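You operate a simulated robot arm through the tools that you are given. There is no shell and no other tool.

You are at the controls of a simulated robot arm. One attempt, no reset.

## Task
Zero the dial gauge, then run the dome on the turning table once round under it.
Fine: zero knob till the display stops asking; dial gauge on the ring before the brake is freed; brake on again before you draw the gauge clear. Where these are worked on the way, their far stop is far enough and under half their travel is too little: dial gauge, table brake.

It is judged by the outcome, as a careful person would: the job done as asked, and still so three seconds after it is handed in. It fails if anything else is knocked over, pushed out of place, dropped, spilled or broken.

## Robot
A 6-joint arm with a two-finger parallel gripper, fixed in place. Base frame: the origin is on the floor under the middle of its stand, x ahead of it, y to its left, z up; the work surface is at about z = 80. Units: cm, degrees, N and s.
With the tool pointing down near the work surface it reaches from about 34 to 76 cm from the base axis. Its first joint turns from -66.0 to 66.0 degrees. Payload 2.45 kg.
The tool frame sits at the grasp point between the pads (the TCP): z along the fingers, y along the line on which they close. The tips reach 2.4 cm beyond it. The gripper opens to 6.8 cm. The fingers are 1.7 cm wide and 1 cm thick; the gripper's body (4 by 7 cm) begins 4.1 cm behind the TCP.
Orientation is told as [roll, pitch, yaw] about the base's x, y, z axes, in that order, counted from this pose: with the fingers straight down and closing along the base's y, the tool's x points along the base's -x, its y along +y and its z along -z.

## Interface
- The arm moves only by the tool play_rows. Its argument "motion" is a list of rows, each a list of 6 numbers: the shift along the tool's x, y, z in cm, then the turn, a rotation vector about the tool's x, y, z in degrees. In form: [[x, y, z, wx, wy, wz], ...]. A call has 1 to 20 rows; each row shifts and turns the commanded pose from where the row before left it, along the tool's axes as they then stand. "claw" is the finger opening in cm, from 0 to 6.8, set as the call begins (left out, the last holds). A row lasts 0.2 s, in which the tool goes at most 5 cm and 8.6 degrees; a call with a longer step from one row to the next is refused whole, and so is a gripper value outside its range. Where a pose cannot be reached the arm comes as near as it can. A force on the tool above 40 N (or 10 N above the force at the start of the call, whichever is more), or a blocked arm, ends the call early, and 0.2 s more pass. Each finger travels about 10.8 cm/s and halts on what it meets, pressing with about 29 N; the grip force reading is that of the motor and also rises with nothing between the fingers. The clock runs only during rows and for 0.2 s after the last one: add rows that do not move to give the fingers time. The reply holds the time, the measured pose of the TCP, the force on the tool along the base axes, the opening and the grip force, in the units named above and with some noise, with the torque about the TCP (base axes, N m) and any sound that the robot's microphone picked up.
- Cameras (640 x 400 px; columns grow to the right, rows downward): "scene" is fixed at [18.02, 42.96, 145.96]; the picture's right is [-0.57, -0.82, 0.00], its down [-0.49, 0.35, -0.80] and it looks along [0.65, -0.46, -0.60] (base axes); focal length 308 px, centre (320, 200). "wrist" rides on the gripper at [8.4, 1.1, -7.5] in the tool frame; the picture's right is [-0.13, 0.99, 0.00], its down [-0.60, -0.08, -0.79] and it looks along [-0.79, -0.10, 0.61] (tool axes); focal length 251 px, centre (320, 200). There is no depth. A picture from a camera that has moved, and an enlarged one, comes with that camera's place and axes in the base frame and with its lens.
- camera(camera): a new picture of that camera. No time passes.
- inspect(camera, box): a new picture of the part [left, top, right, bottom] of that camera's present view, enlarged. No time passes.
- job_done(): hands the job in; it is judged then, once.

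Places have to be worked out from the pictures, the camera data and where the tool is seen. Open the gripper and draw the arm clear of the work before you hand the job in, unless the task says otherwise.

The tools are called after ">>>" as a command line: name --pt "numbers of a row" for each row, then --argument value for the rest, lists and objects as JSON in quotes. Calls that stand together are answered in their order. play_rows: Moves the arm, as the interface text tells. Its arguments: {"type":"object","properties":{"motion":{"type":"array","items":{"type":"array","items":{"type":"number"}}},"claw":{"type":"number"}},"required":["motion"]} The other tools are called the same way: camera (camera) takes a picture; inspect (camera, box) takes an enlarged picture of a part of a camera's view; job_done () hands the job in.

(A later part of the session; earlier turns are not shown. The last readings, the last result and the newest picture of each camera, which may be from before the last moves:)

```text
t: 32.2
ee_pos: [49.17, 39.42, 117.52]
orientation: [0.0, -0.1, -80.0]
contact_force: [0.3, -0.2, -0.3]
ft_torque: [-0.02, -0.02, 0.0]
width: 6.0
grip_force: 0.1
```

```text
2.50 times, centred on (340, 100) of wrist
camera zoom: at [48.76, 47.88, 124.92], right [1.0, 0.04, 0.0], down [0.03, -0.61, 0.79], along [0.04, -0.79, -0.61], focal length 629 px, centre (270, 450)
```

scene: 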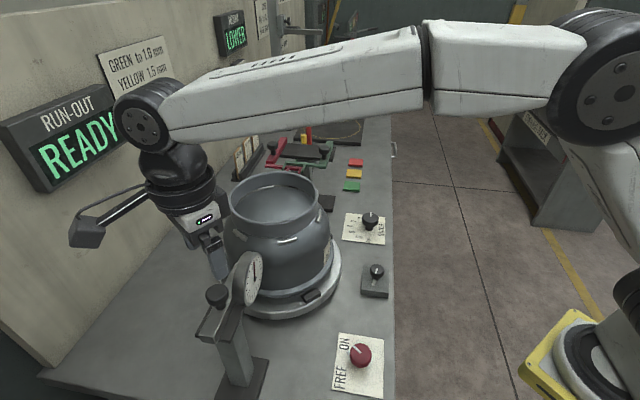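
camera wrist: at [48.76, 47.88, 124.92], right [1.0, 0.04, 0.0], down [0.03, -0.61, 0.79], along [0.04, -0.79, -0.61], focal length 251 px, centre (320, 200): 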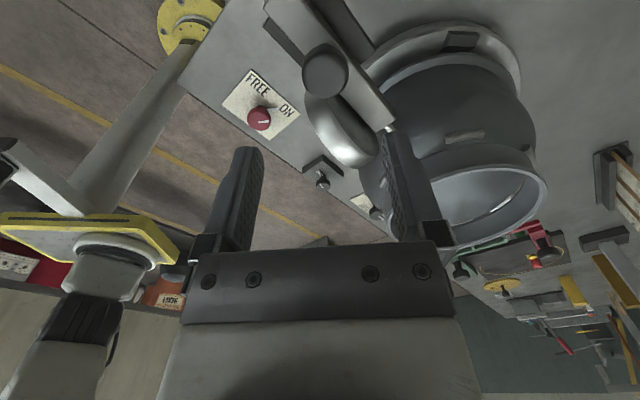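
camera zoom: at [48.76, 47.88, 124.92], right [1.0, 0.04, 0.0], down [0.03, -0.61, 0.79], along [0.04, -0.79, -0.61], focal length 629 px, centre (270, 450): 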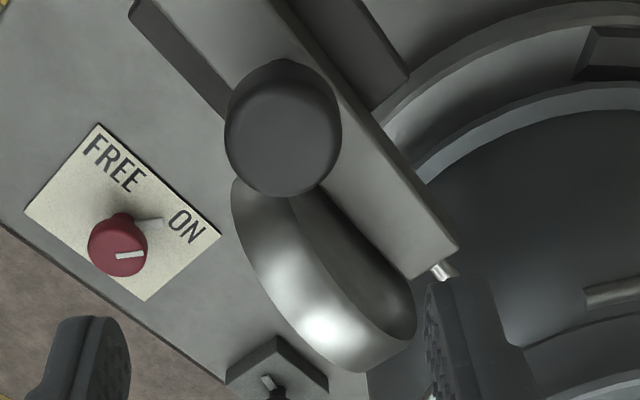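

The knob's axis is about 0.33 cm to +x of the TCP. I'll shift over it and descend to z ≈ 107.5, keeping the tips above the slide bar.

>>> play_rows --pt "-0.107 0.316 0 0 0 0" --pt "0 0 1.2 0 0 0" --pt "0 0 1.2 0 0 0" --pt "0 0 1.2 0 0 0" --pt "0 0 1.2 0 0 0" --pt "0 0 1.2 0 0 0" --pt "0 0 1.2 0 0 0" --pt "0 0 1.2 0 0 0" --pt "0 0 1.0 0 0 0" --pt "0 0 0.6 0 0 0" --pt "0 0 0 0 0 0"

>>> inspect --camera "wrist" --box '[220, 80, 420, 240]'

>>> inspect --camera "scene" --box '[160, 200, 300, 350]'

```text
t: 34.6
ee_pos: [49.68, 39.39, 107.34]
orientation: [0.0, 0.0, -80.0]
contact_force: [0.0, 0.1, 0.1]
ft_torque: [-0.03, 0.02, 0.02]
width: 6.02
grip_force: 0.1
```

```text
2.50 times, centred on (320, 160) of wrist
camera zoom: at [49.14, 47.76, 114.7], right [1.0, 0.04, 0.0], down [0.03, -0.61, 0.79], along [0.03, -0.79, -0.61], focal length 629 px, centre (320, 300)
```

zoom: 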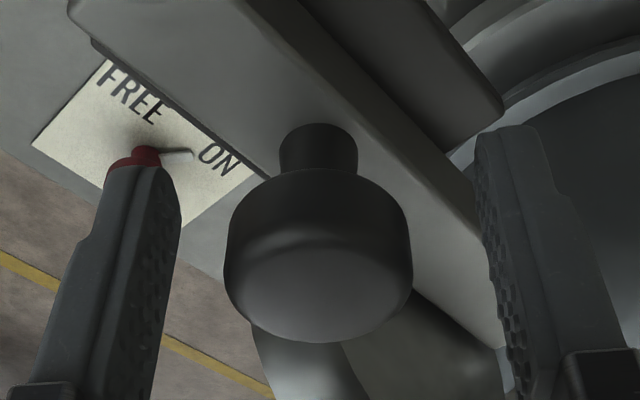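

```text
2.67 times, centred on (230, 275) of scene
camera zoom: at [18.02, 42.96, 145.96], right [-0.57, -0.82, 0.0], down [-0.49, 0.35, -0.8], along [0.65, -0.46, -0.6], focal length 820 px, centre (560, 0)
```

zoom: 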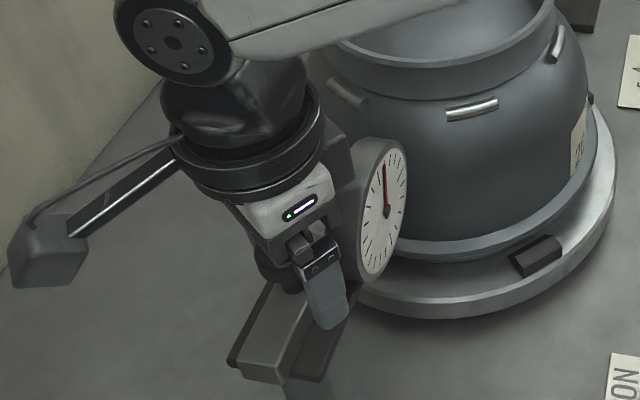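

The cap is centred between the pads and the dial is clear. I'll close on it.

>>> play_rows --pt "0 0 0 0 0 0" --pt "0 0 0 0 0 0" --pt "0 0 0 0 0 0" --claw 2.4

>>> camera --camera "scene"

```text
t: 35.4
ee_pos: [49.48, 39.36, 107.25]
orientation: [0.0, 0.1, -79.9]
contact_force: [1.4, 0.2, -2.2]
ft_torque: [0.05, -0.02, 0.03]
width: 3.14
grip_force: 44.8
```

```text
taken
```

scene: 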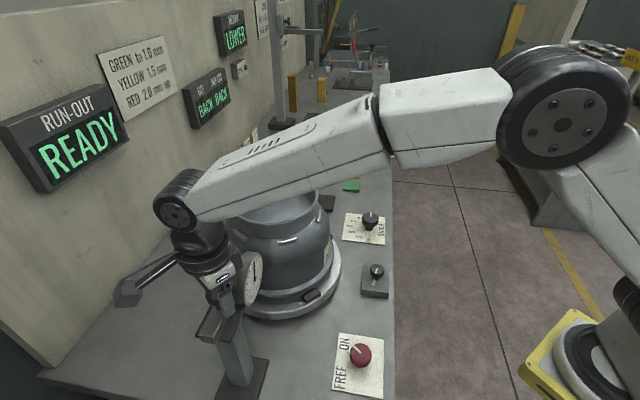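

The knob is held (3.14 cm). The slide bar runs at about −45° in the base frame, so I'll push the carriage along it toward the ring, 4 cm first.

>>> play_rows --pt "-0.411 0.285 0 0 0 0" --pt "-0.411 0.285 0 0 0 0" --pt "-0.411 0.285 0 0 0 0" --pt "-0.411 0.285 0 0 0 0" --pt "-0.411 0.285 0 0 0 0" --pt "-0.411 0.285 0 0 0 0" --pt "-0.411 0.285 0 0 0 0" --pt "-0.411 0.285 0 0 0 0" --pt "0 0 0 0 0 0"

>>> camera --camera "scene"

>>> camera --camera "wrist"

```text
t: 37.4
ee_pos: [52.35, 36.46, 107.18]
orientation: [-0.1, 0.0, -80.0]
contact_force: [5.1, 4.4, -21.4]
ft_torque: [0.52, -0.02, 0.1]
width: 3.17
grip_force: 44.4
```

```text
taken
```

scene: 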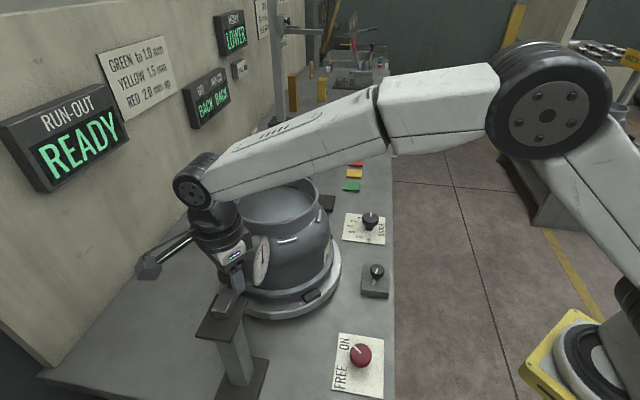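

```text
taken
camera wrist: at [51.94, 44.99, 114.7], right [1.0, 0.04, 0.0], down [0.03, -0.61, 0.79], along [0.03, -0.79, -0.61], focal length 251 px, centre (320, 200)
```

wrist: 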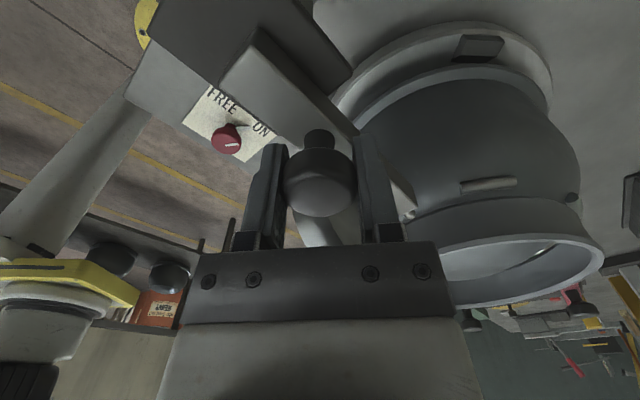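

The carriage moved 4 cm cleanly along −45°. I'll keep pushing until it reaches its stop.

>>> play_rows --pt "-0.33 0.23 0 0 0 0" --pt "-0.33 0.23 0 0 0 0" --pt "-0.33 0.23 0 0 0 0" --pt "-0.33 0.23 0 0 0 0" --pt "-0.33 0.23 0 0 0 0" --pt "-0.33 0.23 0 0 0 0" --pt "-0.33 0.23 0 0 0 0" --pt "-0.33 0.23 0 0 0 0" --pt "0 0 0 0 0 0"

>>> camera --camera "scene"

>>> camera --camera "wrist"

```text
t: 39.4
ee_pos: [54.6, 34.31, 107.29]
orientation: [0.0, 0.0, -80.0]
contact_force: [8.4, 7.8, -22.2]
ft_torque: [0.14, 0.03, 0.17]
width: 3.15
grip_force: 44.7
```

```text
taken
```

scene: 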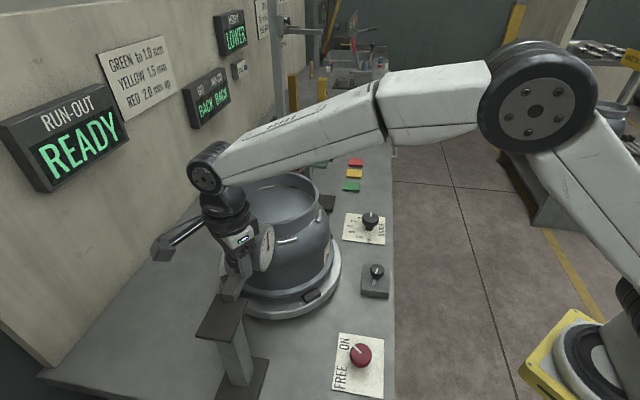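

```text
taken
camera wrist: at [54.15, 42.75, 114.73], right [1.0, 0.04, 0.0], down [0.03, -0.61, 0.79], along [0.03, -0.79, -0.61], focal length 251 px, centre (320, 200)
```

wrist: 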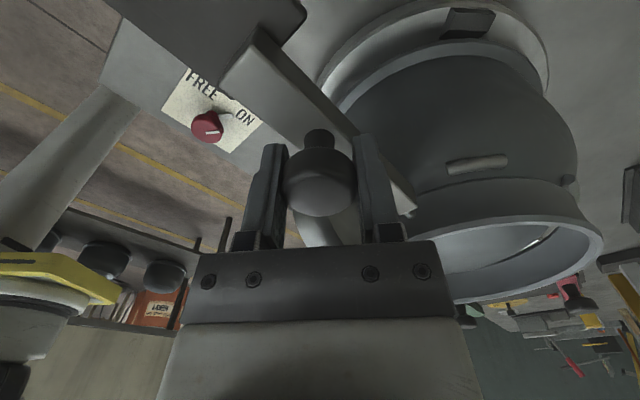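

It has moved 7.2 cm with no stop yet and the tip is nearing the collar. I'll continue in small steps, relying on the force limit.

>>> play_rows --pt "-0.247 0.171 0 0 0 0" --pt "-0.247 0.171 0 0 0 0" --pt "-0.247 0.171 0 0 0 0" --pt "-0.247 0.171 0 0 0 0" --pt "-0.247 0.171 0 0 0 0" --pt "-0.247 0.171 0 0 0 0" --pt "-0.247 0.171 0 0 0 0" --pt "-0.247 0.171 0 0 0 0" --pt "0 0 0 0 0 0"

>>> camera --camera "scene"

>>> camera --camera "wrist"

```text
t: 40.4
ee_pos: [54.92, 33.95, 107.27]
orientation: [-0.2, 0.4, -79.8]
contact_force: [-0.6, 7.8, -3.9]
ft_torque: [-0.29, -0.21, 0.06]
width: 3.16
grip_force: 44.6
stopped in row 4: the force on the tool passed its limit at 42 N (the readings are from after the stop); the commanded pose is now the measured one
```

```text
taken
```

scene: 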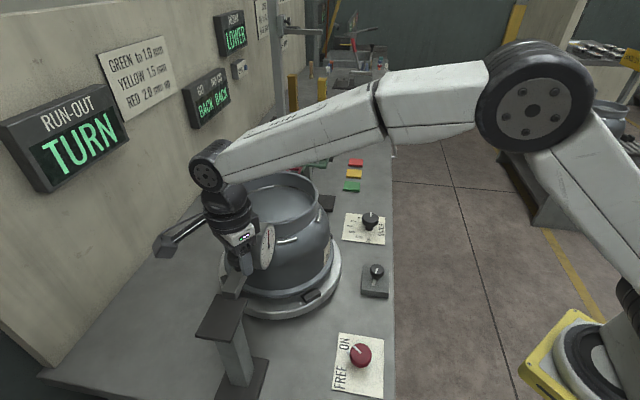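

```text
taken
camera wrist: at [54.47, 42.36, 114.81], right [1.0, 0.05, -0.01], down [0.03, -0.61, 0.79], along [0.03, -0.79, -0.61], focal length 251 px, centre (320, 200)
```

wrist: 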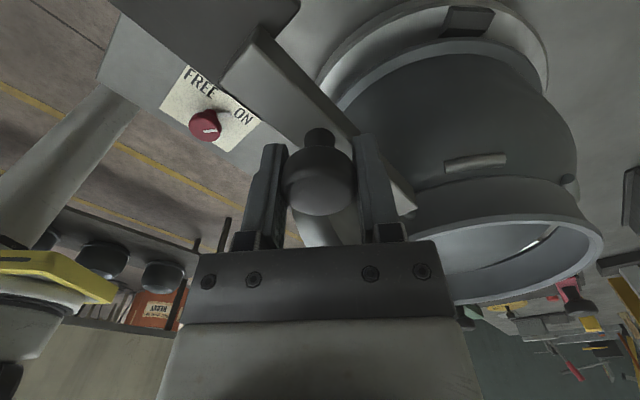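

The carriage met its stop after about 7.6 cm and the display now reads TURN, so the gauge is on the ring. I'll release the knob and rise.

>>> play_rows --pt "0 0 0 0 0 0" --pt "0 0 0 0 0 0" --pt "0 0 0 0 0 0" --pt "0 0 -1.0 0 0 0" --pt "0 0 -1.5 0 0 0" --pt "0 0 -2.0 0 0 0" --pt "0 0 -2.5 0 0 0" --pt "0 0 -3.0 0 0 0" --pt "0 0 -4.0 0 0 0" --pt "0 0 0 0 0 0" --claw 6.0

>>> camera --camera "scene"

>>> camera --camera "wrist"

```text
t: 42.6
ee_pos: [54.96, 33.87, 121.3]
orientation: [-0.3, 0.4, -79.7]
contact_force: [-0.3, 0.3, 0.2]
ft_torque: [-0.02, 0.01, 0.0]
width: 5.99
grip_force: 0.0
```

```text
taken
```

scene: 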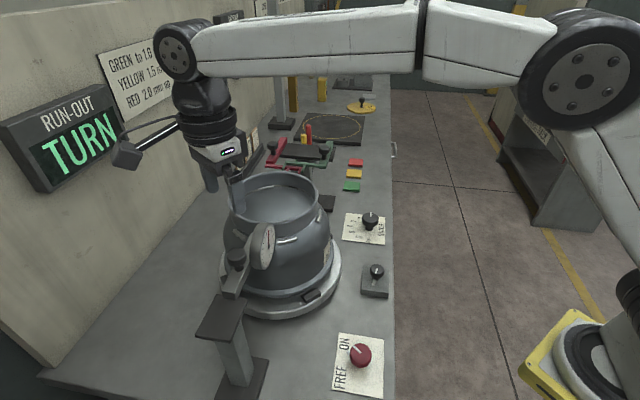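

```text
taken
camera wrist: at [54.53, 42.26, 128.86], right [1.0, 0.05, -0.01], down [0.03, -0.61, 0.79], along [0.03, -0.79, -0.61], focal length 251 px, centre (320, 200)
```

wrist: 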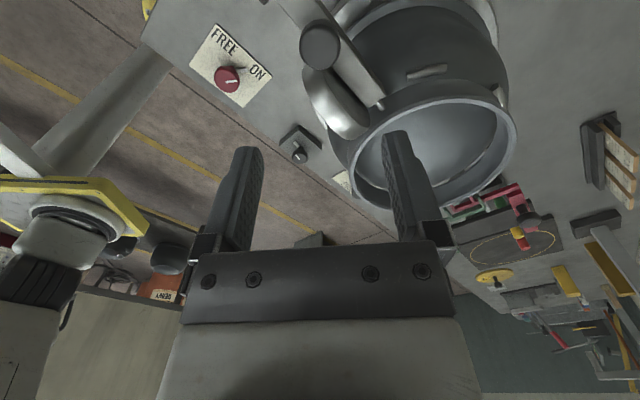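

TURN is displayed and the gauge stays on the ring. Next is the brake: I'll move above the red knob near (38.5, 18.8), turning to yaw −45° so there's room to twist about 90° counterclockwise from ON to FREE.

>>> play_rows --pt "-2.0 -3.14 0 0 0 0" --pt "-2.0 -3.14 0 0 0 0" --pt "-2.0 -3.14 0 0 0 0" --pt "-2.0 -3.14 0 0 0 0" --pt "-2.0 -3.14 0 0 0 0" --pt "-2.0 -3.14 0 0 0 0" --pt "0 0 3.0 0 0 -7" --pt "0 0 3.0 0 0 -7" --pt "0 0 3.0 0 0 -7" --pt "0 0 3.0 0 0 -7" --pt "0 0 3.0 0 0 -7" --pt "0 0 2.5 0 0 0" --pt "0 0 2.5 0 0 0" --pt "0 0 2.5 0 0 0" --pt "0 0 2.5 0 0 0" --pt "0 0 0 0 0 0" --claw 6.8

>>> camera --camera "wrist"

>>> camera --camera "scene"

```text
t: 46.0
ee_pos: [38.39, 18.55, 96.35]
orientation: [0.0, 0.5, -44.9]
contact_force: [0.9, -0.8, -1.0]
ft_torque: [-0.01, -0.01, -0.01]
width: 6.79
grip_force: 0.2
```

```text
taken
camera wrist: at [33.15, 25.3, 103.92], right [0.79, 0.61, 0.0], down [0.38, -0.49, 0.79], along [0.48, -0.62, -0.62], focal length 251 px, centre (320, 200)
```

wrist: 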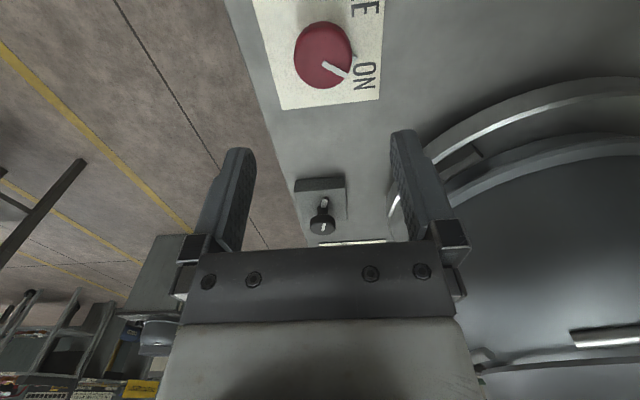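

```text
taken
```

scene: 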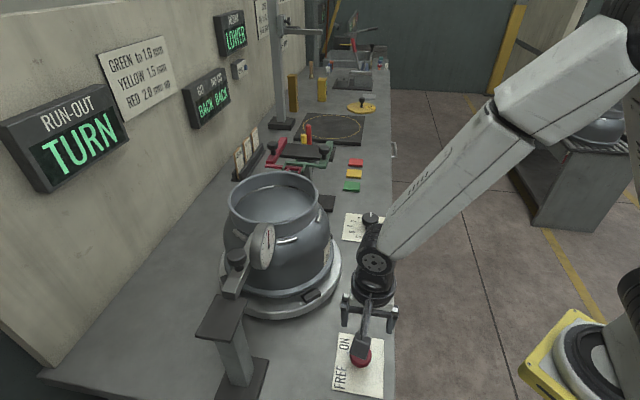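

The red knob lies nearly below. I'll enlarge the view to centre on it and see its height.

>>> inspect --camera "wrist" --box '[250, 0, 410, 120]'

>>> inspect --camera "scene" --box '[320, 270, 420, 400]'

```text
3.33 times, centred on (330, 60) of wrist
camera zoom: at [33.15, 25.3, 103.92], right [0.79, 0.61, 0.0], down [0.38, -0.49, 0.79], along [0.48, -0.62, -0.62], focal length 838 px, centre (287, 667)
```

zoom: 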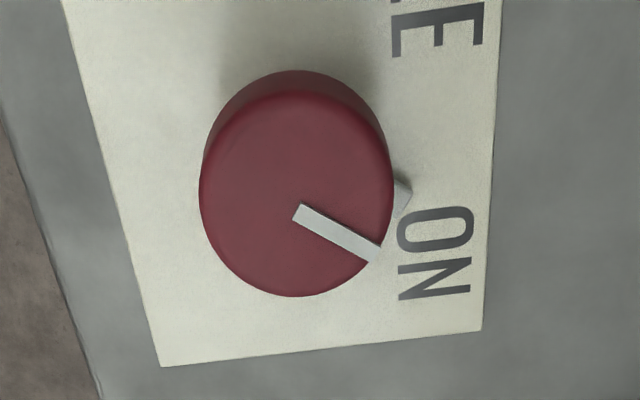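

```text
3.08 times, centred on (370, 335) of scene
camera zoom: at [18.02, 42.96, 145.96], right [-0.57, -0.82, 0.0], down [-0.49, 0.35, -0.8], along [0.65, -0.46, -0.6], focal length 946 px, centre (166, -215)
```

zoom: 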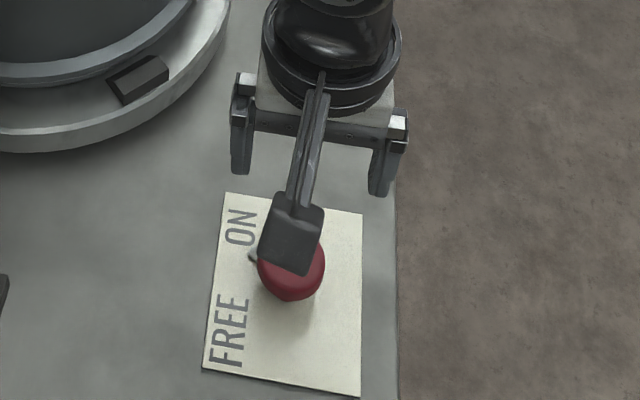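

The knob is about 4.3 cm wide with its axis near (38.2, 19.05), and a small tab at its base points to ON. I'll turn to yaw 0 so the fingers avoid that tab, then descend to z ≈ 84.

>>> play_rows --pt "0.488 0.219 0 0 0 0" --pt "0 0 0 0 0 -7.5" --pt "0 0 0 0 0 -7.5" --pt "0 0 0 0 0 -7.5" --pt "0 0 0 0 0 -7.5" --pt "0 0 0 0 0 -7.5" --pt "0 0 0 0 0 -7.5" --pt "0 0 2.0 0 0 0" --pt "0 0 2.0 0 0 0" --pt "0 0 2.0 0 0 0" --pt "0 0 0 0 0 0"

>>> inspect --camera "wrist" --box '[220, 40, 420, 200]'

```text
t: 48.4
ee_pos: [38.27, 19.19, 90.28]
orientation: [0.3, 0.4, 0.1]
contact_force: [-0.1, 0.2, 0.2]
ft_torque: [-0.04, -0.03, 0.03]
width: 6.8
grip_force: 0.1
```

```text
2.50 times, centred on (320, 120) of wrist
camera zoom: at [29.84, 20.27, 97.83], right [0.13, 0.99, 0.0], down [0.61, -0.08, 0.79], along [0.78, -0.1, -0.61], focal length 629 px, centre (320, 400)
```

zoom: 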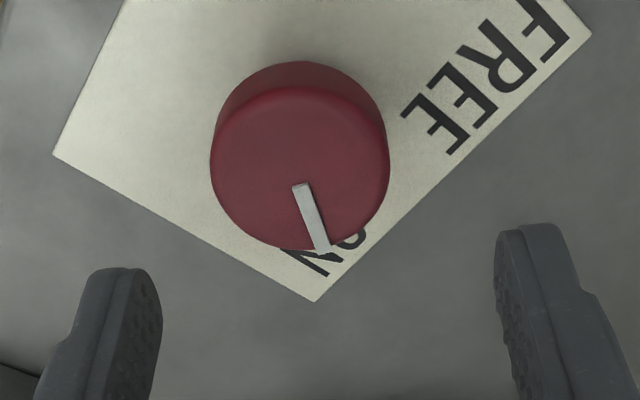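

The knob centre is about 0.49 cm toward −y from the TCP. I'll shift and descend to z ≈ 84.

>>> play_rows --pt "0 -0.49 0 0 0 0" --pt "0 0 1.2 0 0 0" --pt "0 0 1.2 0 0 0" --pt "0 0 1.2 0 0 0" --pt "0 0 1.2 0 0 0" --pt "0 0 0.9 0 0 0" --pt "0 0 0.6 0 0 0" --pt "0 0 0 0 0 0"

>>> inspect --camera "wrist" --box '[220, 80, 420, 240]'

>>> inspect --camera "scene" --box '[320, 270, 420, 400]'

```text
t: 50.2
ee_pos: [38.16, 18.8, 84.03]
orientation: [0.3, 0.3, 0.2]
contact_force: [0.8, -1.0, 0.5]
ft_torque: [0.03, 0.01, 0.01]
width: 6.81
grip_force: 0.1
```

```text
2.50 times, centred on (320, 160) of wrist
camera zoom: at [29.69, 19.91, 91.5], right [0.13, 0.99, 0.0], down [0.61, -0.08, 0.79], along [0.78, -0.1, -0.61], focal length 629 px, centre (320, 300)
```

zoom: 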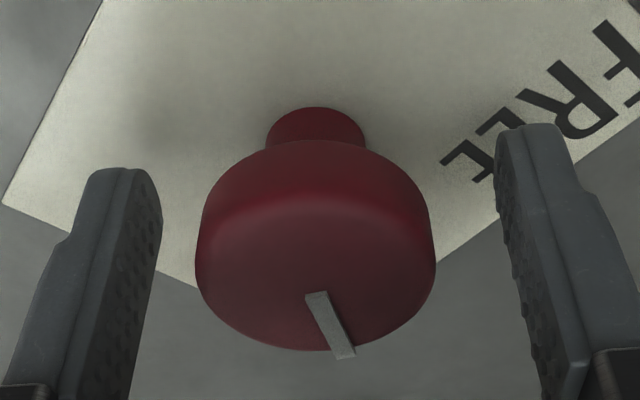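

```text
3.08 times, centred on (370, 335) of scene
camera zoom: at [18.02, 42.96, 145.96], right [-0.57, -0.82, 0.0], down [-0.49, 0.35, -0.8], along [0.65, -0.46, -0.6], focal length 946 px, centre (166, -215)
```

zoom: 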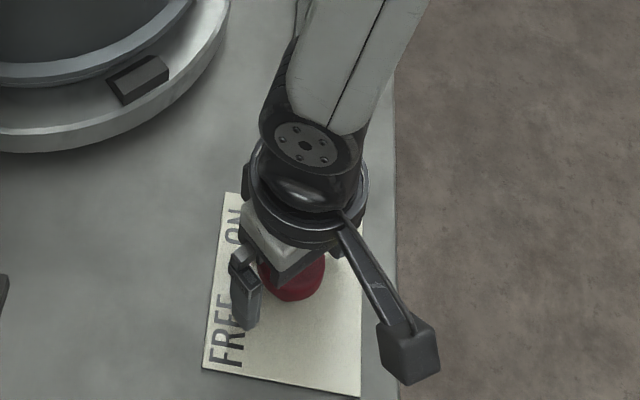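

The red cap is centred between the pads. I'll close on it and check the forces.

>>> play_rows --pt "0 -0.06 0 0 0 0" --pt "0 0 0 0 0 0" --pt "0 0 0 0 0 0" --pt "0 0 0 0 0 0" --claw 3.4

```text
t: 51.2
ee_pos: [38.2, 18.81, 83.99]
orientation: [0.2, 0.5, 0.1]
contact_force: [1.4, -10.2, -9.3]
ft_torque: [-0.06, -0.27, 0.05]
width: 4.34
grip_force: 44.9
```

Gripped at 4.34 cm with little side load. Now I'll turn it counterclockwise (from ON toward FREE) by 40° first.

>>> play_rows --pt "0 0 0 0 0 -5" --pt "0 0 0 0 0 -5" --pt "0 0 0 0 0 -5" --pt "0 0 0 0 0 -5" --pt "0 0 0 0 0 -5" --pt "0 0 0 0 0 -5" --pt "0 0 0 0 0 -5" --pt "0 0 0 0 0 -5" --pt "0 0 0 0 0 0"

>>> inspect --camera "wrist" --box '[220, 80, 420, 240]'

>>> camera --camera "scene"

```text
t: 52.4
ee_pos: [38.2, 18.67, 83.97]
orientation: [0.4, 0.5, 23.3]
contact_force: [5.3, -7.9, -0.4]
ft_torque: [-0.2, 0.02, -0.02]
width: 4.34
grip_force: 45.4
stopped in row 5: the force on the tool passed its limit at 42 N (the readings are from after the stop); the commanded pose is now the measured one
```

```text
2.50 times, centred on (320, 160) of wrist
camera zoom: at [30.0, 16.25, 91.53], right [-0.27, 0.96, 0.01], down [0.59, 0.16, 0.79], along [0.76, 0.22, -0.62], focal length 629 px, centre (320, 300)
```

zoom: 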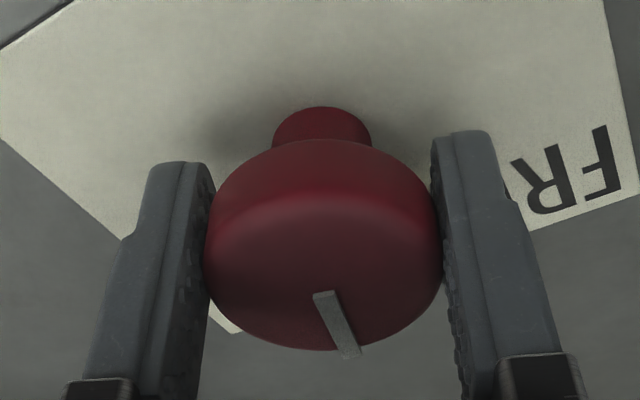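

```text
taken
```

scene: 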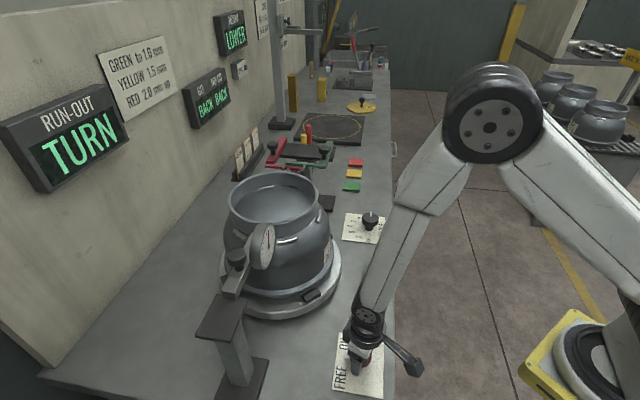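

The knob has turned 23° before a side-load stop; the commanded pose is re-centred now, so I'll continue turning.

>>> play_rows --pt "0 0 0 0 0 -5" --pt "0 0 0 0 0 -5" --pt "0 0 0 0 0 -5" --pt "0 0 0 0 0 -5" --pt "0 0 0 0 0 0"

>>> inspect --camera "wrist" --box '[220, 80, 420, 240]'

```text
t: 53.4
ee_pos: [38.29, 18.42, 83.93]
orientation: [0.5, 0.4, 42.6]
contact_force: [4.9, -8.5, -0.8]
ft_torque: [-0.05, -0.18, -0.05]
width: 4.29
grip_force: 45.2
stopped in row 5: the force on the tool passed its limit at 41 N (the readings are from after the stop); the commanded pose is now the measured one
```

```text
2.50 times, centred on (320, 160) of wrist
camera zoom: at [31.3, 13.57, 91.51], right [-0.58, 0.82, 0.01], down [0.51, 0.35, 0.79], along [0.64, 0.46, -0.61], focal length 629 px, centre (320, 300)
```

zoom: 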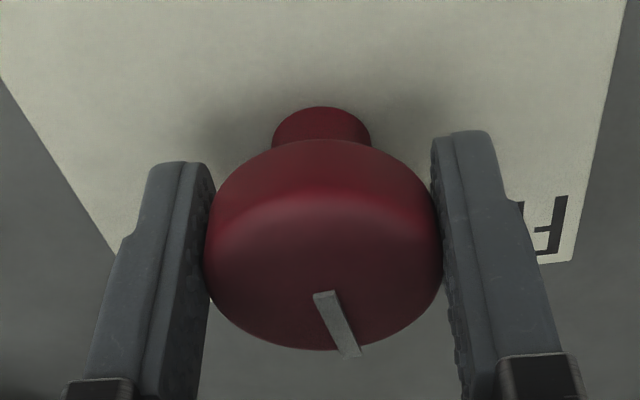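

The drift shows the knob axis is about 0.55 cm ahead of the TCP in the grip, so I'll keep turning about the knob's true axis by adding a small sideways shift per row.

>>> play_rows --pt "0.005 -0.048 0 0 0 -5" --pt "0.005 -0.048 0 0 0 -5" --pt "0.005 -0.048 0 0 0 -5" --pt "0.005 -0.048 0 0 0 -5" --pt "0.005 -0.048 0 0 0 -5" --pt "0 0 0 0 0 0"

>>> inspect --camera "wrist" --box '[220, 80, 420, 240]'

>>> camera --camera "scene"

```text
t: 54.8
ee_pos: [38.34, 18.33, 83.93]
orientation: [0.6, 0.0, 67.6]
contact_force: [10.1, -9.1, -3.8]
ft_torque: [-0.43, 0.18, 0.0]
width: 4.3
grip_force: 45.1
```

```text
2.50 times, centred on (320, 160) of wrist
camera zoom: at [34.18, 10.98, 91.47], right [-0.87, 0.5, 0.01], down [0.31, 0.53, 0.79], along [0.39, 0.69, -0.61], focal length 629 px, centre (320, 300)
```

zoom: 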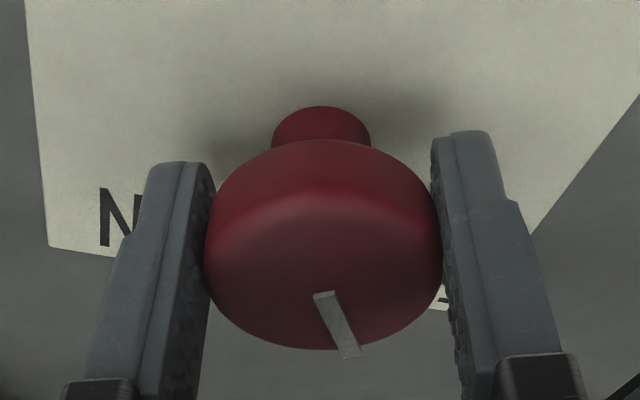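

```text
taken
```

scene: 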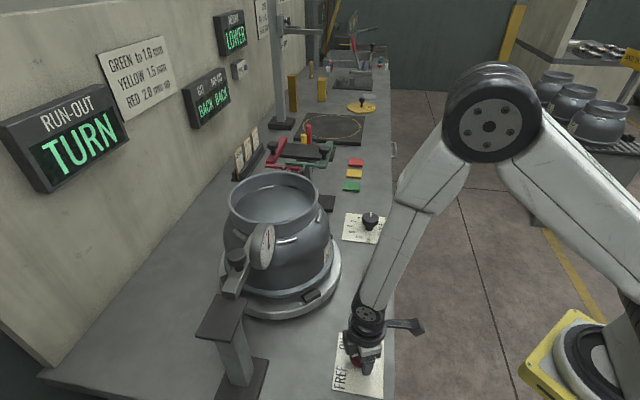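

67.6° turned and the pointer still moves with the gripper. I'll continue until it meets its stop.

>>> play_rows --pt "0.005 -0.048 0 0 0 -5" --pt "0.005 -0.048 0 0 0 -5" --pt "0.005 -0.048 0 0 0 -5" --pt "0.005 -0.048 0 0 0 -5" --pt "0 0 0 0 0 0"

>>> inspect --camera "wrist" --box '[220, 80, 420, 240]'

```text
t: 56.0
ee_pos: [38.47, 18.28, 84.02]
orientation: [0.5, -0.1, 87.6]
contact_force: [-1.4, 1.2, 6.2]
ft_torque: [0.19, 0.01, -0.53]
width: 4.29
grip_force: 45.0
```

```text
2.50 times, centred on (320, 160) of wrist
camera zoom: at [37.1, 9.92, 91.48], right [-0.99, 0.17, 0.01], down [0.11, 0.6, 0.79], along [0.13, 0.78, -0.61], focal length 629 px, centre (320, 300)
```

zoom: 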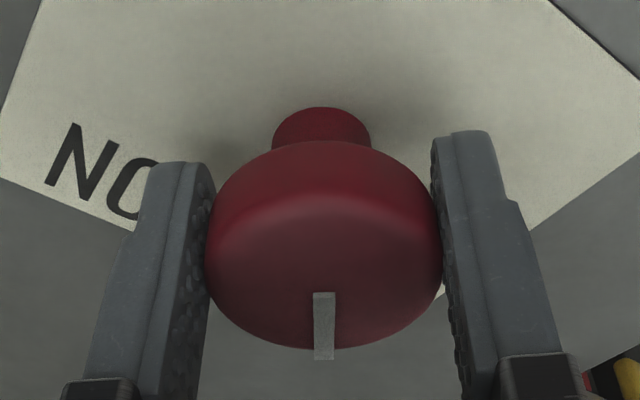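

The pointer slipped in the grip with a rising torque, so the brake has reached its FREE stop. I'll open, rise straight up and look.

>>> play_rows --pt "0 0 0 0 0 0" --pt "0 0 0 0 0 0" --pt "0 0 0 0 0 0" --pt "0 0 -1.0 0 0 0" --pt "0 0 -1.5 0 0 0" --pt "0 0 -2.0 0 0 0" --pt "0 0 -3.0 0 0 0" --pt "0 0 -3.0 0 0 0" --pt "0 0 -3.0 0 0 8" --pt "0 0 -3.0 0 0 8" --pt "0 0 -3.0 0 0 8" --pt "0 0 -3.0 0 0 8" --pt "0 0 -3.0 0 0 8" --pt "0 0 0 0 0 8" --pt "0 0 0 0 0 8" --pt "0 0 0 0 0 8" --pt "0 0 0 0 0 8" --pt "0 0 0 0 0 8" --pt "0 0 0 0 0 7" --claw 6.8

>>> camera --camera "scene"

>>> camera --camera "wrist"

```text
t: 60.0
ee_pos: [38.83, 18.22, 109.51]
orientation: [0.1, 0.6, 0.5]
contact_force: [0.2, 0.7, 0.0]
ft_torque: [0.01, -0.02, -0.01]
width: 6.81
grip_force: 0.0
```

```text
taken
```

scene: 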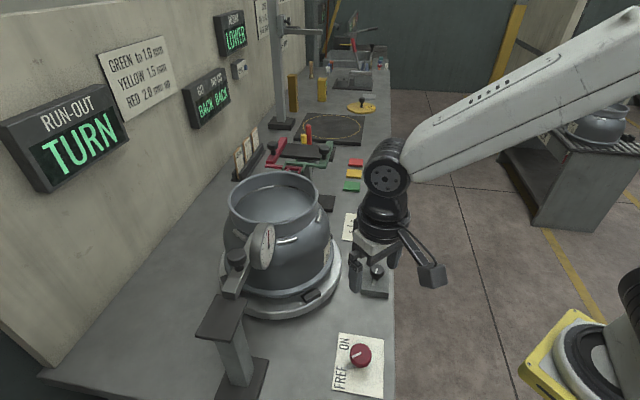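

```text
taken
camera wrist: at [30.47, 19.19, 117.04], right [0.12, 0.99, 0.0], down [0.61, -0.08, 0.79], along [0.78, -0.09, -0.62], focal length 251 px, centre (320, 200)
```

wrist: 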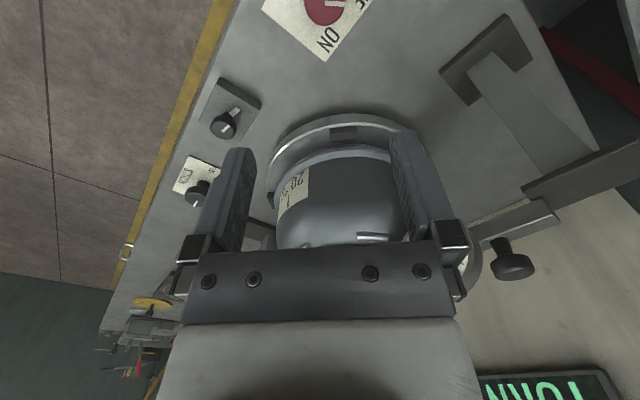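

Let me check the brake pointer and study the turning table closely for something to drive it by.

>>> inspect --camera "scene" --box '[325, 320, 405, 400]'

>>> inspect --camera "scene" --box '[210, 160, 350, 330]'

>>> inspect --camera "wrist" --box '[250, 90, 500, 250]'

```text
5.00 times, centred on (365, 360) of scene
camera zoom: at [18.02, 42.96, 145.96], right [-0.57, -0.82, 0.0], down [-0.49, 0.35, -0.8], along [0.65, -0.46, -0.6], focal length 1538 px, centre (95, -600)
```

zoom: 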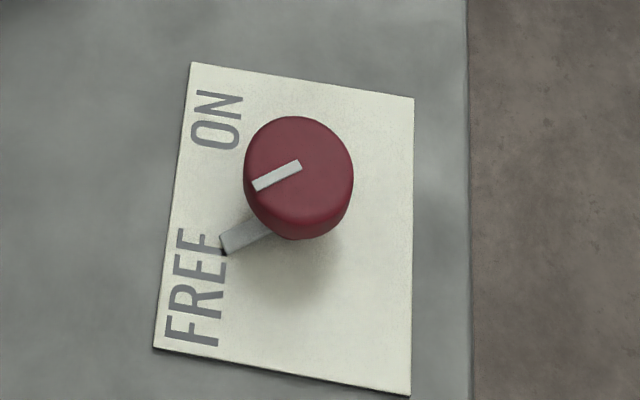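

```text
2.35 times, centred on (280, 245) of scene
camera zoom: at [18.02, 42.96, 145.96], right [-0.57, -0.82, 0.0], down [-0.49, 0.35, -0.8], along [0.65, -0.46, -0.6], focal length 724 px, centre (414, 94)
```

zoom: 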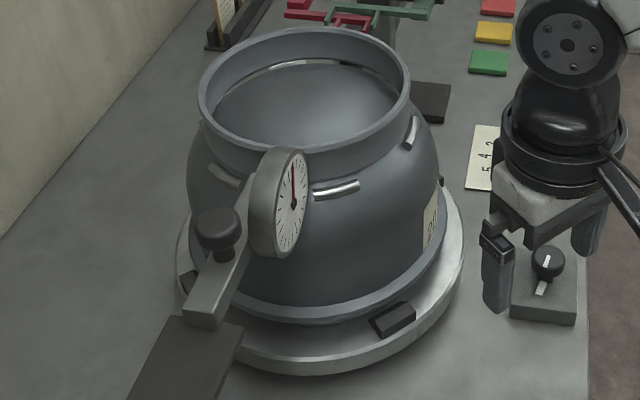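

```text
2.50 times, centred on (375, 170) of wrist
camera zoom: at [30.47, 19.19, 117.04], right [0.12, 0.99, 0.0], down [0.61, -0.08, 0.79], along [0.78, -0.09, -0.62], focal length 629 px, centre (182, 275)
```

zoom: 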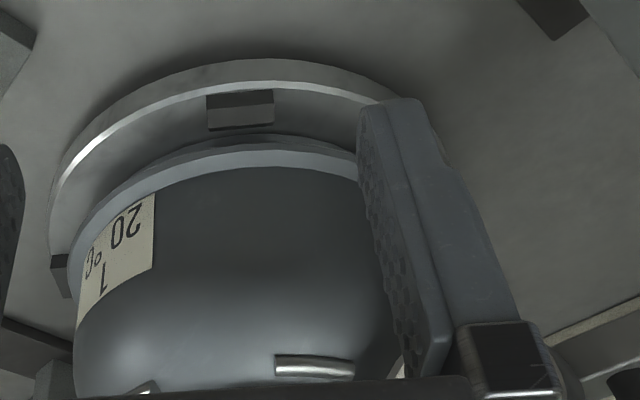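

The brake pointer is at FREE and the display still reads TURN. The table carries black lugs around its rim, and one is near (54, 20, 86). I'll move up for a look from above to locate the table axis and the lugs.

>>> play_rows --pt "-1.84 -0.84 -2.6 0 0 0" --pt "-1.84 -0.84 -2.6 0 0 0" --pt "-1.84 -0.84 -2.6 0 0 0" --pt "-1.84 -0.84 -2.6 0 0 0" --pt "-1.84 -0.84 -2.6 0 0 0" --pt "0 0 0 0 7.5 0" --pt "0 0 0 0 7.5 0" --pt "0 0 0 0 7.5 0" --pt "0 0 0 0 7.5 0" --pt "0 0 0 0 0 0"

>>> camera --camera "wrist"

>>> inspect --camera "wrist" --box '[220, 90, 440, 250]'

```text
t: 62.2
ee_pos: [48.29, 14.09, 122.41]
orientation: [0.2, 30.7, 0.7]
contact_force: [0.5, 0.2, 0.0]
ft_torque: [-0.05, 0.01, -0.01]
width: 6.81
grip_force: 0.0
```

```text
taken
camera wrist: at [44.81, 15.08, 133.07], right [0.1, 0.99, -0.06], down [0.93, -0.07, 0.37], along [0.37, -0.1, -0.93], focal length 251 px, centre (320, 200)
```

wrist: 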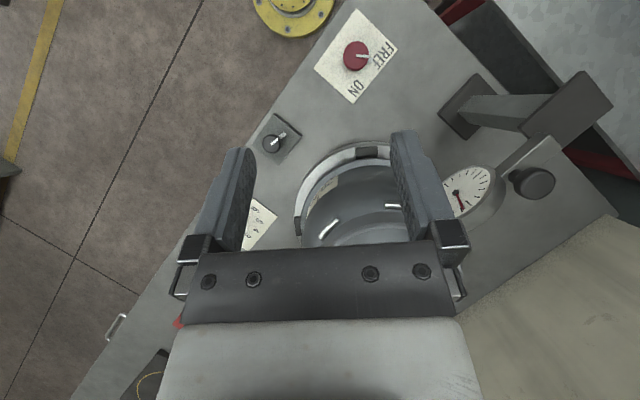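

```text
2.50 times, centred on (330, 170) of wrist
camera zoom: at [44.81, 15.08, 133.07], right [0.1, 0.99, -0.06], down [0.93, -0.07, 0.37], along [0.37, -0.1, -0.93], focal length 629 px, centre (295, 275)
```

zoom: 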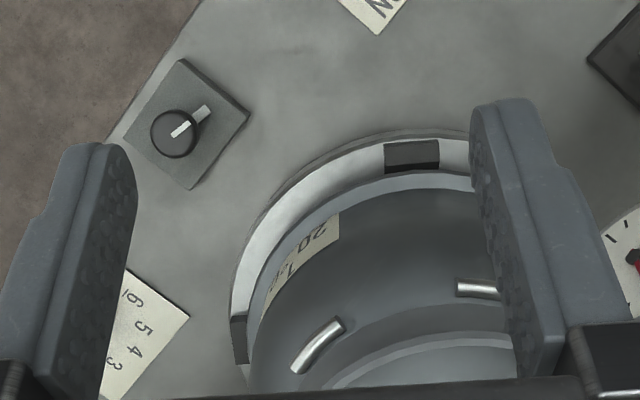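

From above, lugs sit at about 180°, 270° and 90° around an axis near (69, 19.7), at a radius of about 14 cm. Each is about 4 cm long. I plan to straddle a lug loosely with the fingers, leaning outward 20° to clear the bulge, and sweep it along the front arc from 180° to 270°. First I'll hover by the front lug and look closely.

>>> play_rows --pt "0 0 0 0 -7.24 0" --pt "0 0 0 0 -7.24 0" --pt "0 0 0 0 -7.24 0" --pt "0 0 0 0 -7.24 0" --pt "0 0 0 0 -7.24 0" --pt "0 0 0 0 -7.24 0" --pt "0 0 0 0 -7.24 0" --pt "0.609 0.7 3.025 0 0 0" --pt "0.609 0.7 3.025 0 0 0" --pt "0.609 0.7 3.025 0 0 0" --pt "0.609 0.7 3.025 0 0 0" --pt "0.609 0.7 3.025 0 0 0" --pt "0.609 0.7 3.025 0 0 0" --pt "0.609 0.7 3.025 0 0 0" --pt "0.609 0.7 3.025 0 0 0" --pt "0 0 0 0 0 0"

>>> camera --camera "wrist"

>>> inspect --camera "wrist" --box '[220, 0, 420, 150]'

>>> camera --camera "scene"

```text
t: 65.6
ee_pos: [51.91, 19.71, 98.03]
orientation: [0.2, -20.1, 0.6]
contact_force: [-0.4, 0.0, 0.0]
ft_torque: [0.01, -0.01, 0.01]
width: 6.81
grip_force: 0.0
```

```text
taken
camera wrist: at [41.25, 20.65, 102.07], right [0.11, 0.99, 0.05], down [0.3, -0.08, 0.95], along [0.95, -0.09, -0.3], focal length 251 px, centre (320, 200)
```

wrist: 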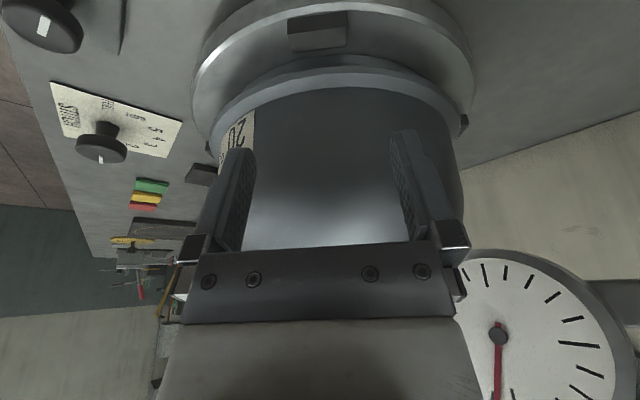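

```text
2.67 times, centred on (320, 75) of wrist
camera zoom: at [41.25, 20.65, 102.07], right [0.11, 0.99, 0.05], down [0.3, -0.08, 0.95], along [0.95, -0.09, -0.3], focal length 670 px, centre (320, 533)
```

zoom: 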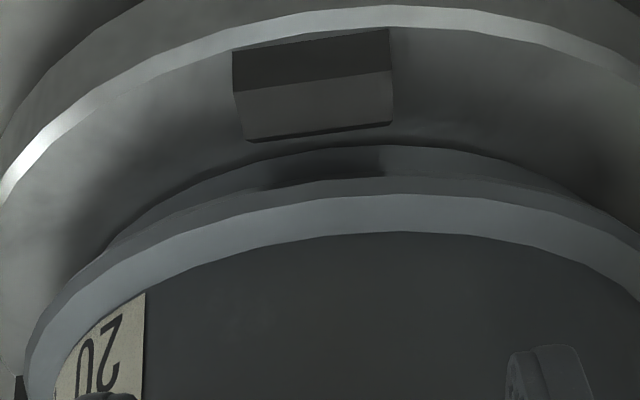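

```text
taken
```

scene: 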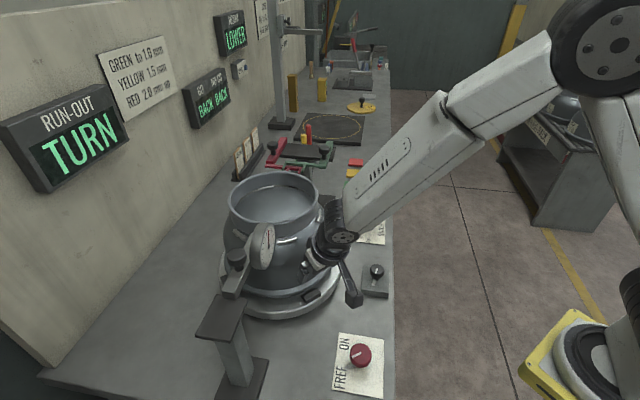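

The front lug measures about 4 cm wide (y 17.9–21.9), 1.5 cm deep (x 53.9–55.4) and stands from z = 84.7 to 86.1. I'll lower the open fingers astride it with the tips just above the table.

>>> play_rows --pt "0.256 0.02 1.321 0 0 0" --pt "0.256 0.02 1.321 0 0 0" --pt "0.256 0.02 1.321 0 0 0" --pt "0.256 0.02 1.321 0 0 0" --pt "0.256 0.02 1.321 0 0 0" --pt "0.256 0.02 1.321 0 0 0" --pt "0.256 0.02 1.321 0 0 0" --pt "0.256 0.02 1.321 0 0 0" --pt "0 0 0 0 0 0" --claw 6.2

>>> camera --camera "wrist"

>>> inspect --camera "wrist" --box '[220, 80, 420, 240]'

>>> inspect --camera "scene" --box '[200, 170, 400, 330]'

```text
t: 67.6
ee_pos: [53.69, 19.99, 87.43]
orientation: [0.1, -20.1, 0.6]
contact_force: [-10.6, -1.7, 17.9]
ft_torque: [-0.66, 0.19, -0.17]
width: 6.25
grip_force: 0.2
```

```text
taken
camera wrist: at [43.05, 20.92, 91.55], right [0.11, 0.99, 0.05], down [0.29, -0.08, 0.95], along [0.95, -0.09, -0.3], focal length 251 px, centre (320, 200)
```

wrist: 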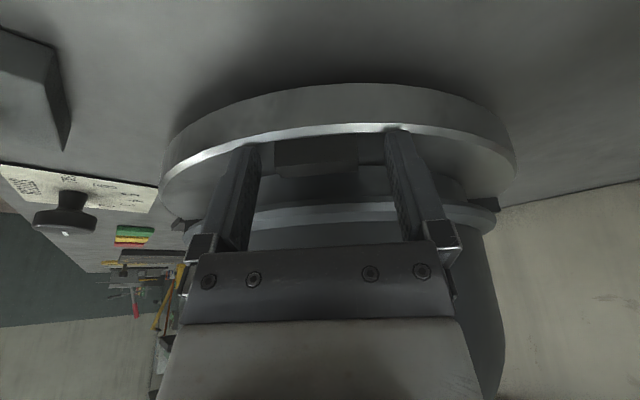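

```text
2.50 times, centred on (320, 160) of wrist
camera zoom: at [43.05, 20.92, 91.55], right [0.11, 0.99, 0.05], down [0.29, -0.08, 0.95], along [0.95, -0.09, -0.3], focal length 629 px, centre (320, 300)
```

zoom: 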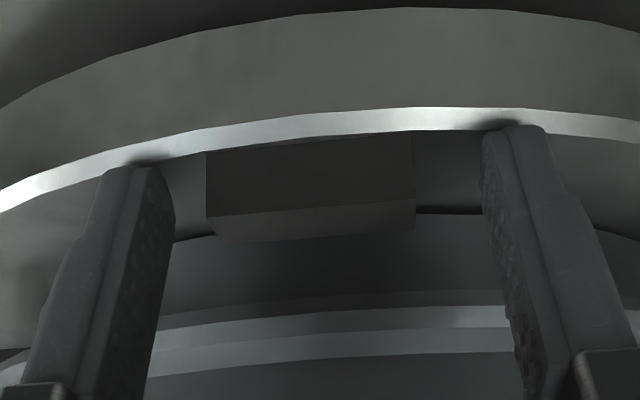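

```text
2.50 times, centred on (300, 250) of scene
camera zoom: at [17.96, 42.95, 145.97], right [-0.57, -0.82, 0.0], down [-0.49, 0.35, -0.8], along [0.65, -0.46, -0.6], focal length 769 px, centre (370, 75)
```

zoom: 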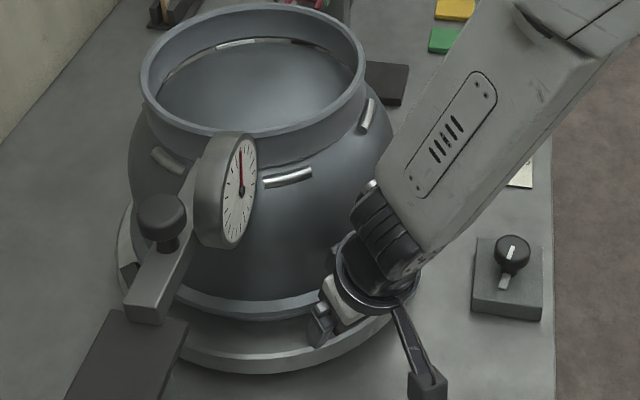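

The fingers are astride the lug but the tips are pressing on the table (18 N), so I'll lift 0.4 cm, then sweep the first 30° counterclockwise about the axis at (69, 19.7).

>>> play_rows --pt "0 0 -0.4 0 0 0" --pt "0 0 0 0 0 0"

>>> play_rows --pt "-0.02 -0.806 0.007 -1.026 0 -2.82" --pt "-0.02 -0.806 0.007 -1.026 0 -2.82" --pt "-0.02 -0.806 0.007 -1.026 0 -2.82" --pt "-0.02 -0.806 0.007 -1.026 0 -2.82" --pt "-0.02 -0.806 0.007 -1.026 0 -2.82" --pt "-0.02 -0.806 0.007 -1.026 0 -2.82" --pt "-0.02 -0.806 0.007 -1.026 0 -2.82" --pt "-0.02 -0.806 0.007 -1.026 0 -2.82" --pt "0 0 0 0 0 0"

>>> inspect --camera "wrist" --box '[220, 80, 420, 240]'

>>> camera --camera "scene"

```text
t: 68.2
ee_pos: [53.51, 19.91, 87.72]
orientation: [0.1, -20.0, 0.5]
contact_force: [-0.4, -0.7, -0.1]
ft_torque: [0.01, -0.02, 0.0]
width: 6.2
grip_force: 0.0
```

```text
t: 70.2
ee_pos: [54.84, 13.63, 87.84]
orientation: [0.2, -20.1, 24.7]
contact_force: [-0.3, -0.1, -0.5]
ft_torque: [0.02, 0.02, 0.03]
width: 6.2
grip_force: 0.1
```

```text
2.50 times, centred on (320, 160) of wrist
camera zoom: at [44.72, 10.3, 91.92], right [-0.3, 0.95, 0.05], down [0.3, 0.05, 0.95], along [0.9, 0.3, -0.3], focal length 629 px, centre (320, 300)
```

zoom: 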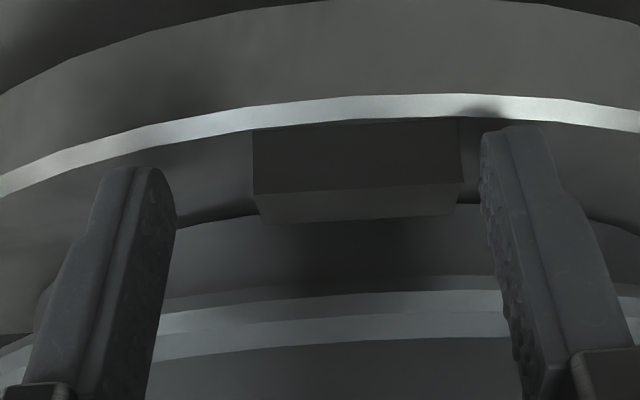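

```text
taken
```

scene: 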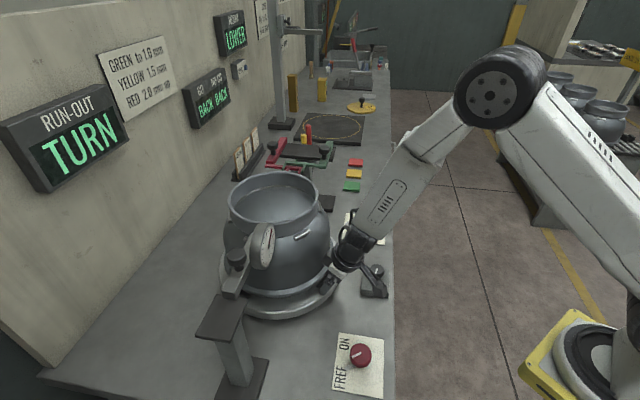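

The lug moves with the fingers with almost no force, and the radial fit is unchanged after 24°. The wrist camera will pass about 3–4 cm above the zero knob, which is fine, so I'll continue another 33°.

>>> play_rows --pt "-0.02 -0.806 0.007 -1.026 0 -2.82" --pt "-0.02 -0.806 0.007 -1.026 0 -2.82" --pt "-0.02 -0.806 0.007 -1.026 0 -2.82" --pt "-0.02 -0.806 0.007 -1.026 0 -2.82" --pt "-0.02 -0.806 0.007 -1.026 0 -2.82" --pt "-0.02 -0.806 0.007 -1.026 0 -2.82" --pt "-0.02 -0.806 0.007 -1.026 0 -2.82" --pt "-0.02 -0.806 0.007 -1.026 0 -2.82" --pt "-0.02 -0.806 0.007 -1.026 0 -2.82" --pt "-0.02 -0.806 0.007 -1.026 0 -2.82" --pt "-0.02 -0.806 0.007 -1.026 0 -2.82" --pt "0 0 0 0 0 0"

>>> inspect --camera "wrist" --box '[220, 80, 420, 240]'

>>> camera --camera "scene"

```text
t: 72.8
ee_pos: [60.66, 7.0, 87.65]
orientation: [0.1, -20.2, 57.7]
contact_force: [0.3, 0.8, -0.3]
ft_torque: [0.03, 0.0, 0.01]
width: 6.22
grip_force: 0.0
```

```text
2.50 times, centred on (320, 160) of wrist
camera zoom: at [54.01, -1.21, 91.81], right [-0.77, 0.63, 0.05], down [0.22, 0.21, 0.95], along [0.59, 0.75, -0.3], focal length 629 px, centre (320, 300)
```

zoom: 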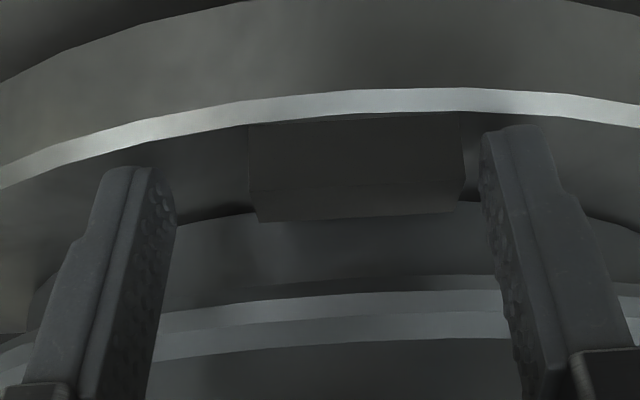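

```text
taken
```

scene: 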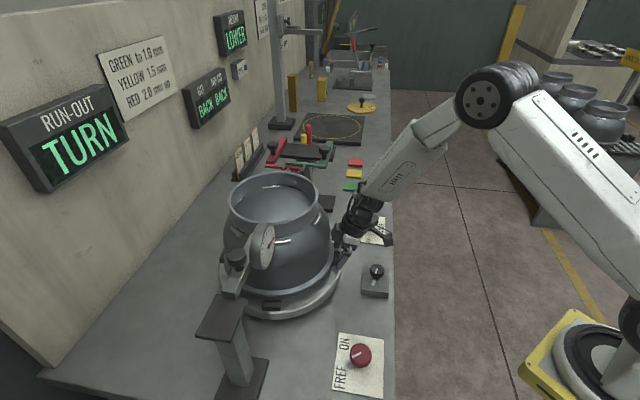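

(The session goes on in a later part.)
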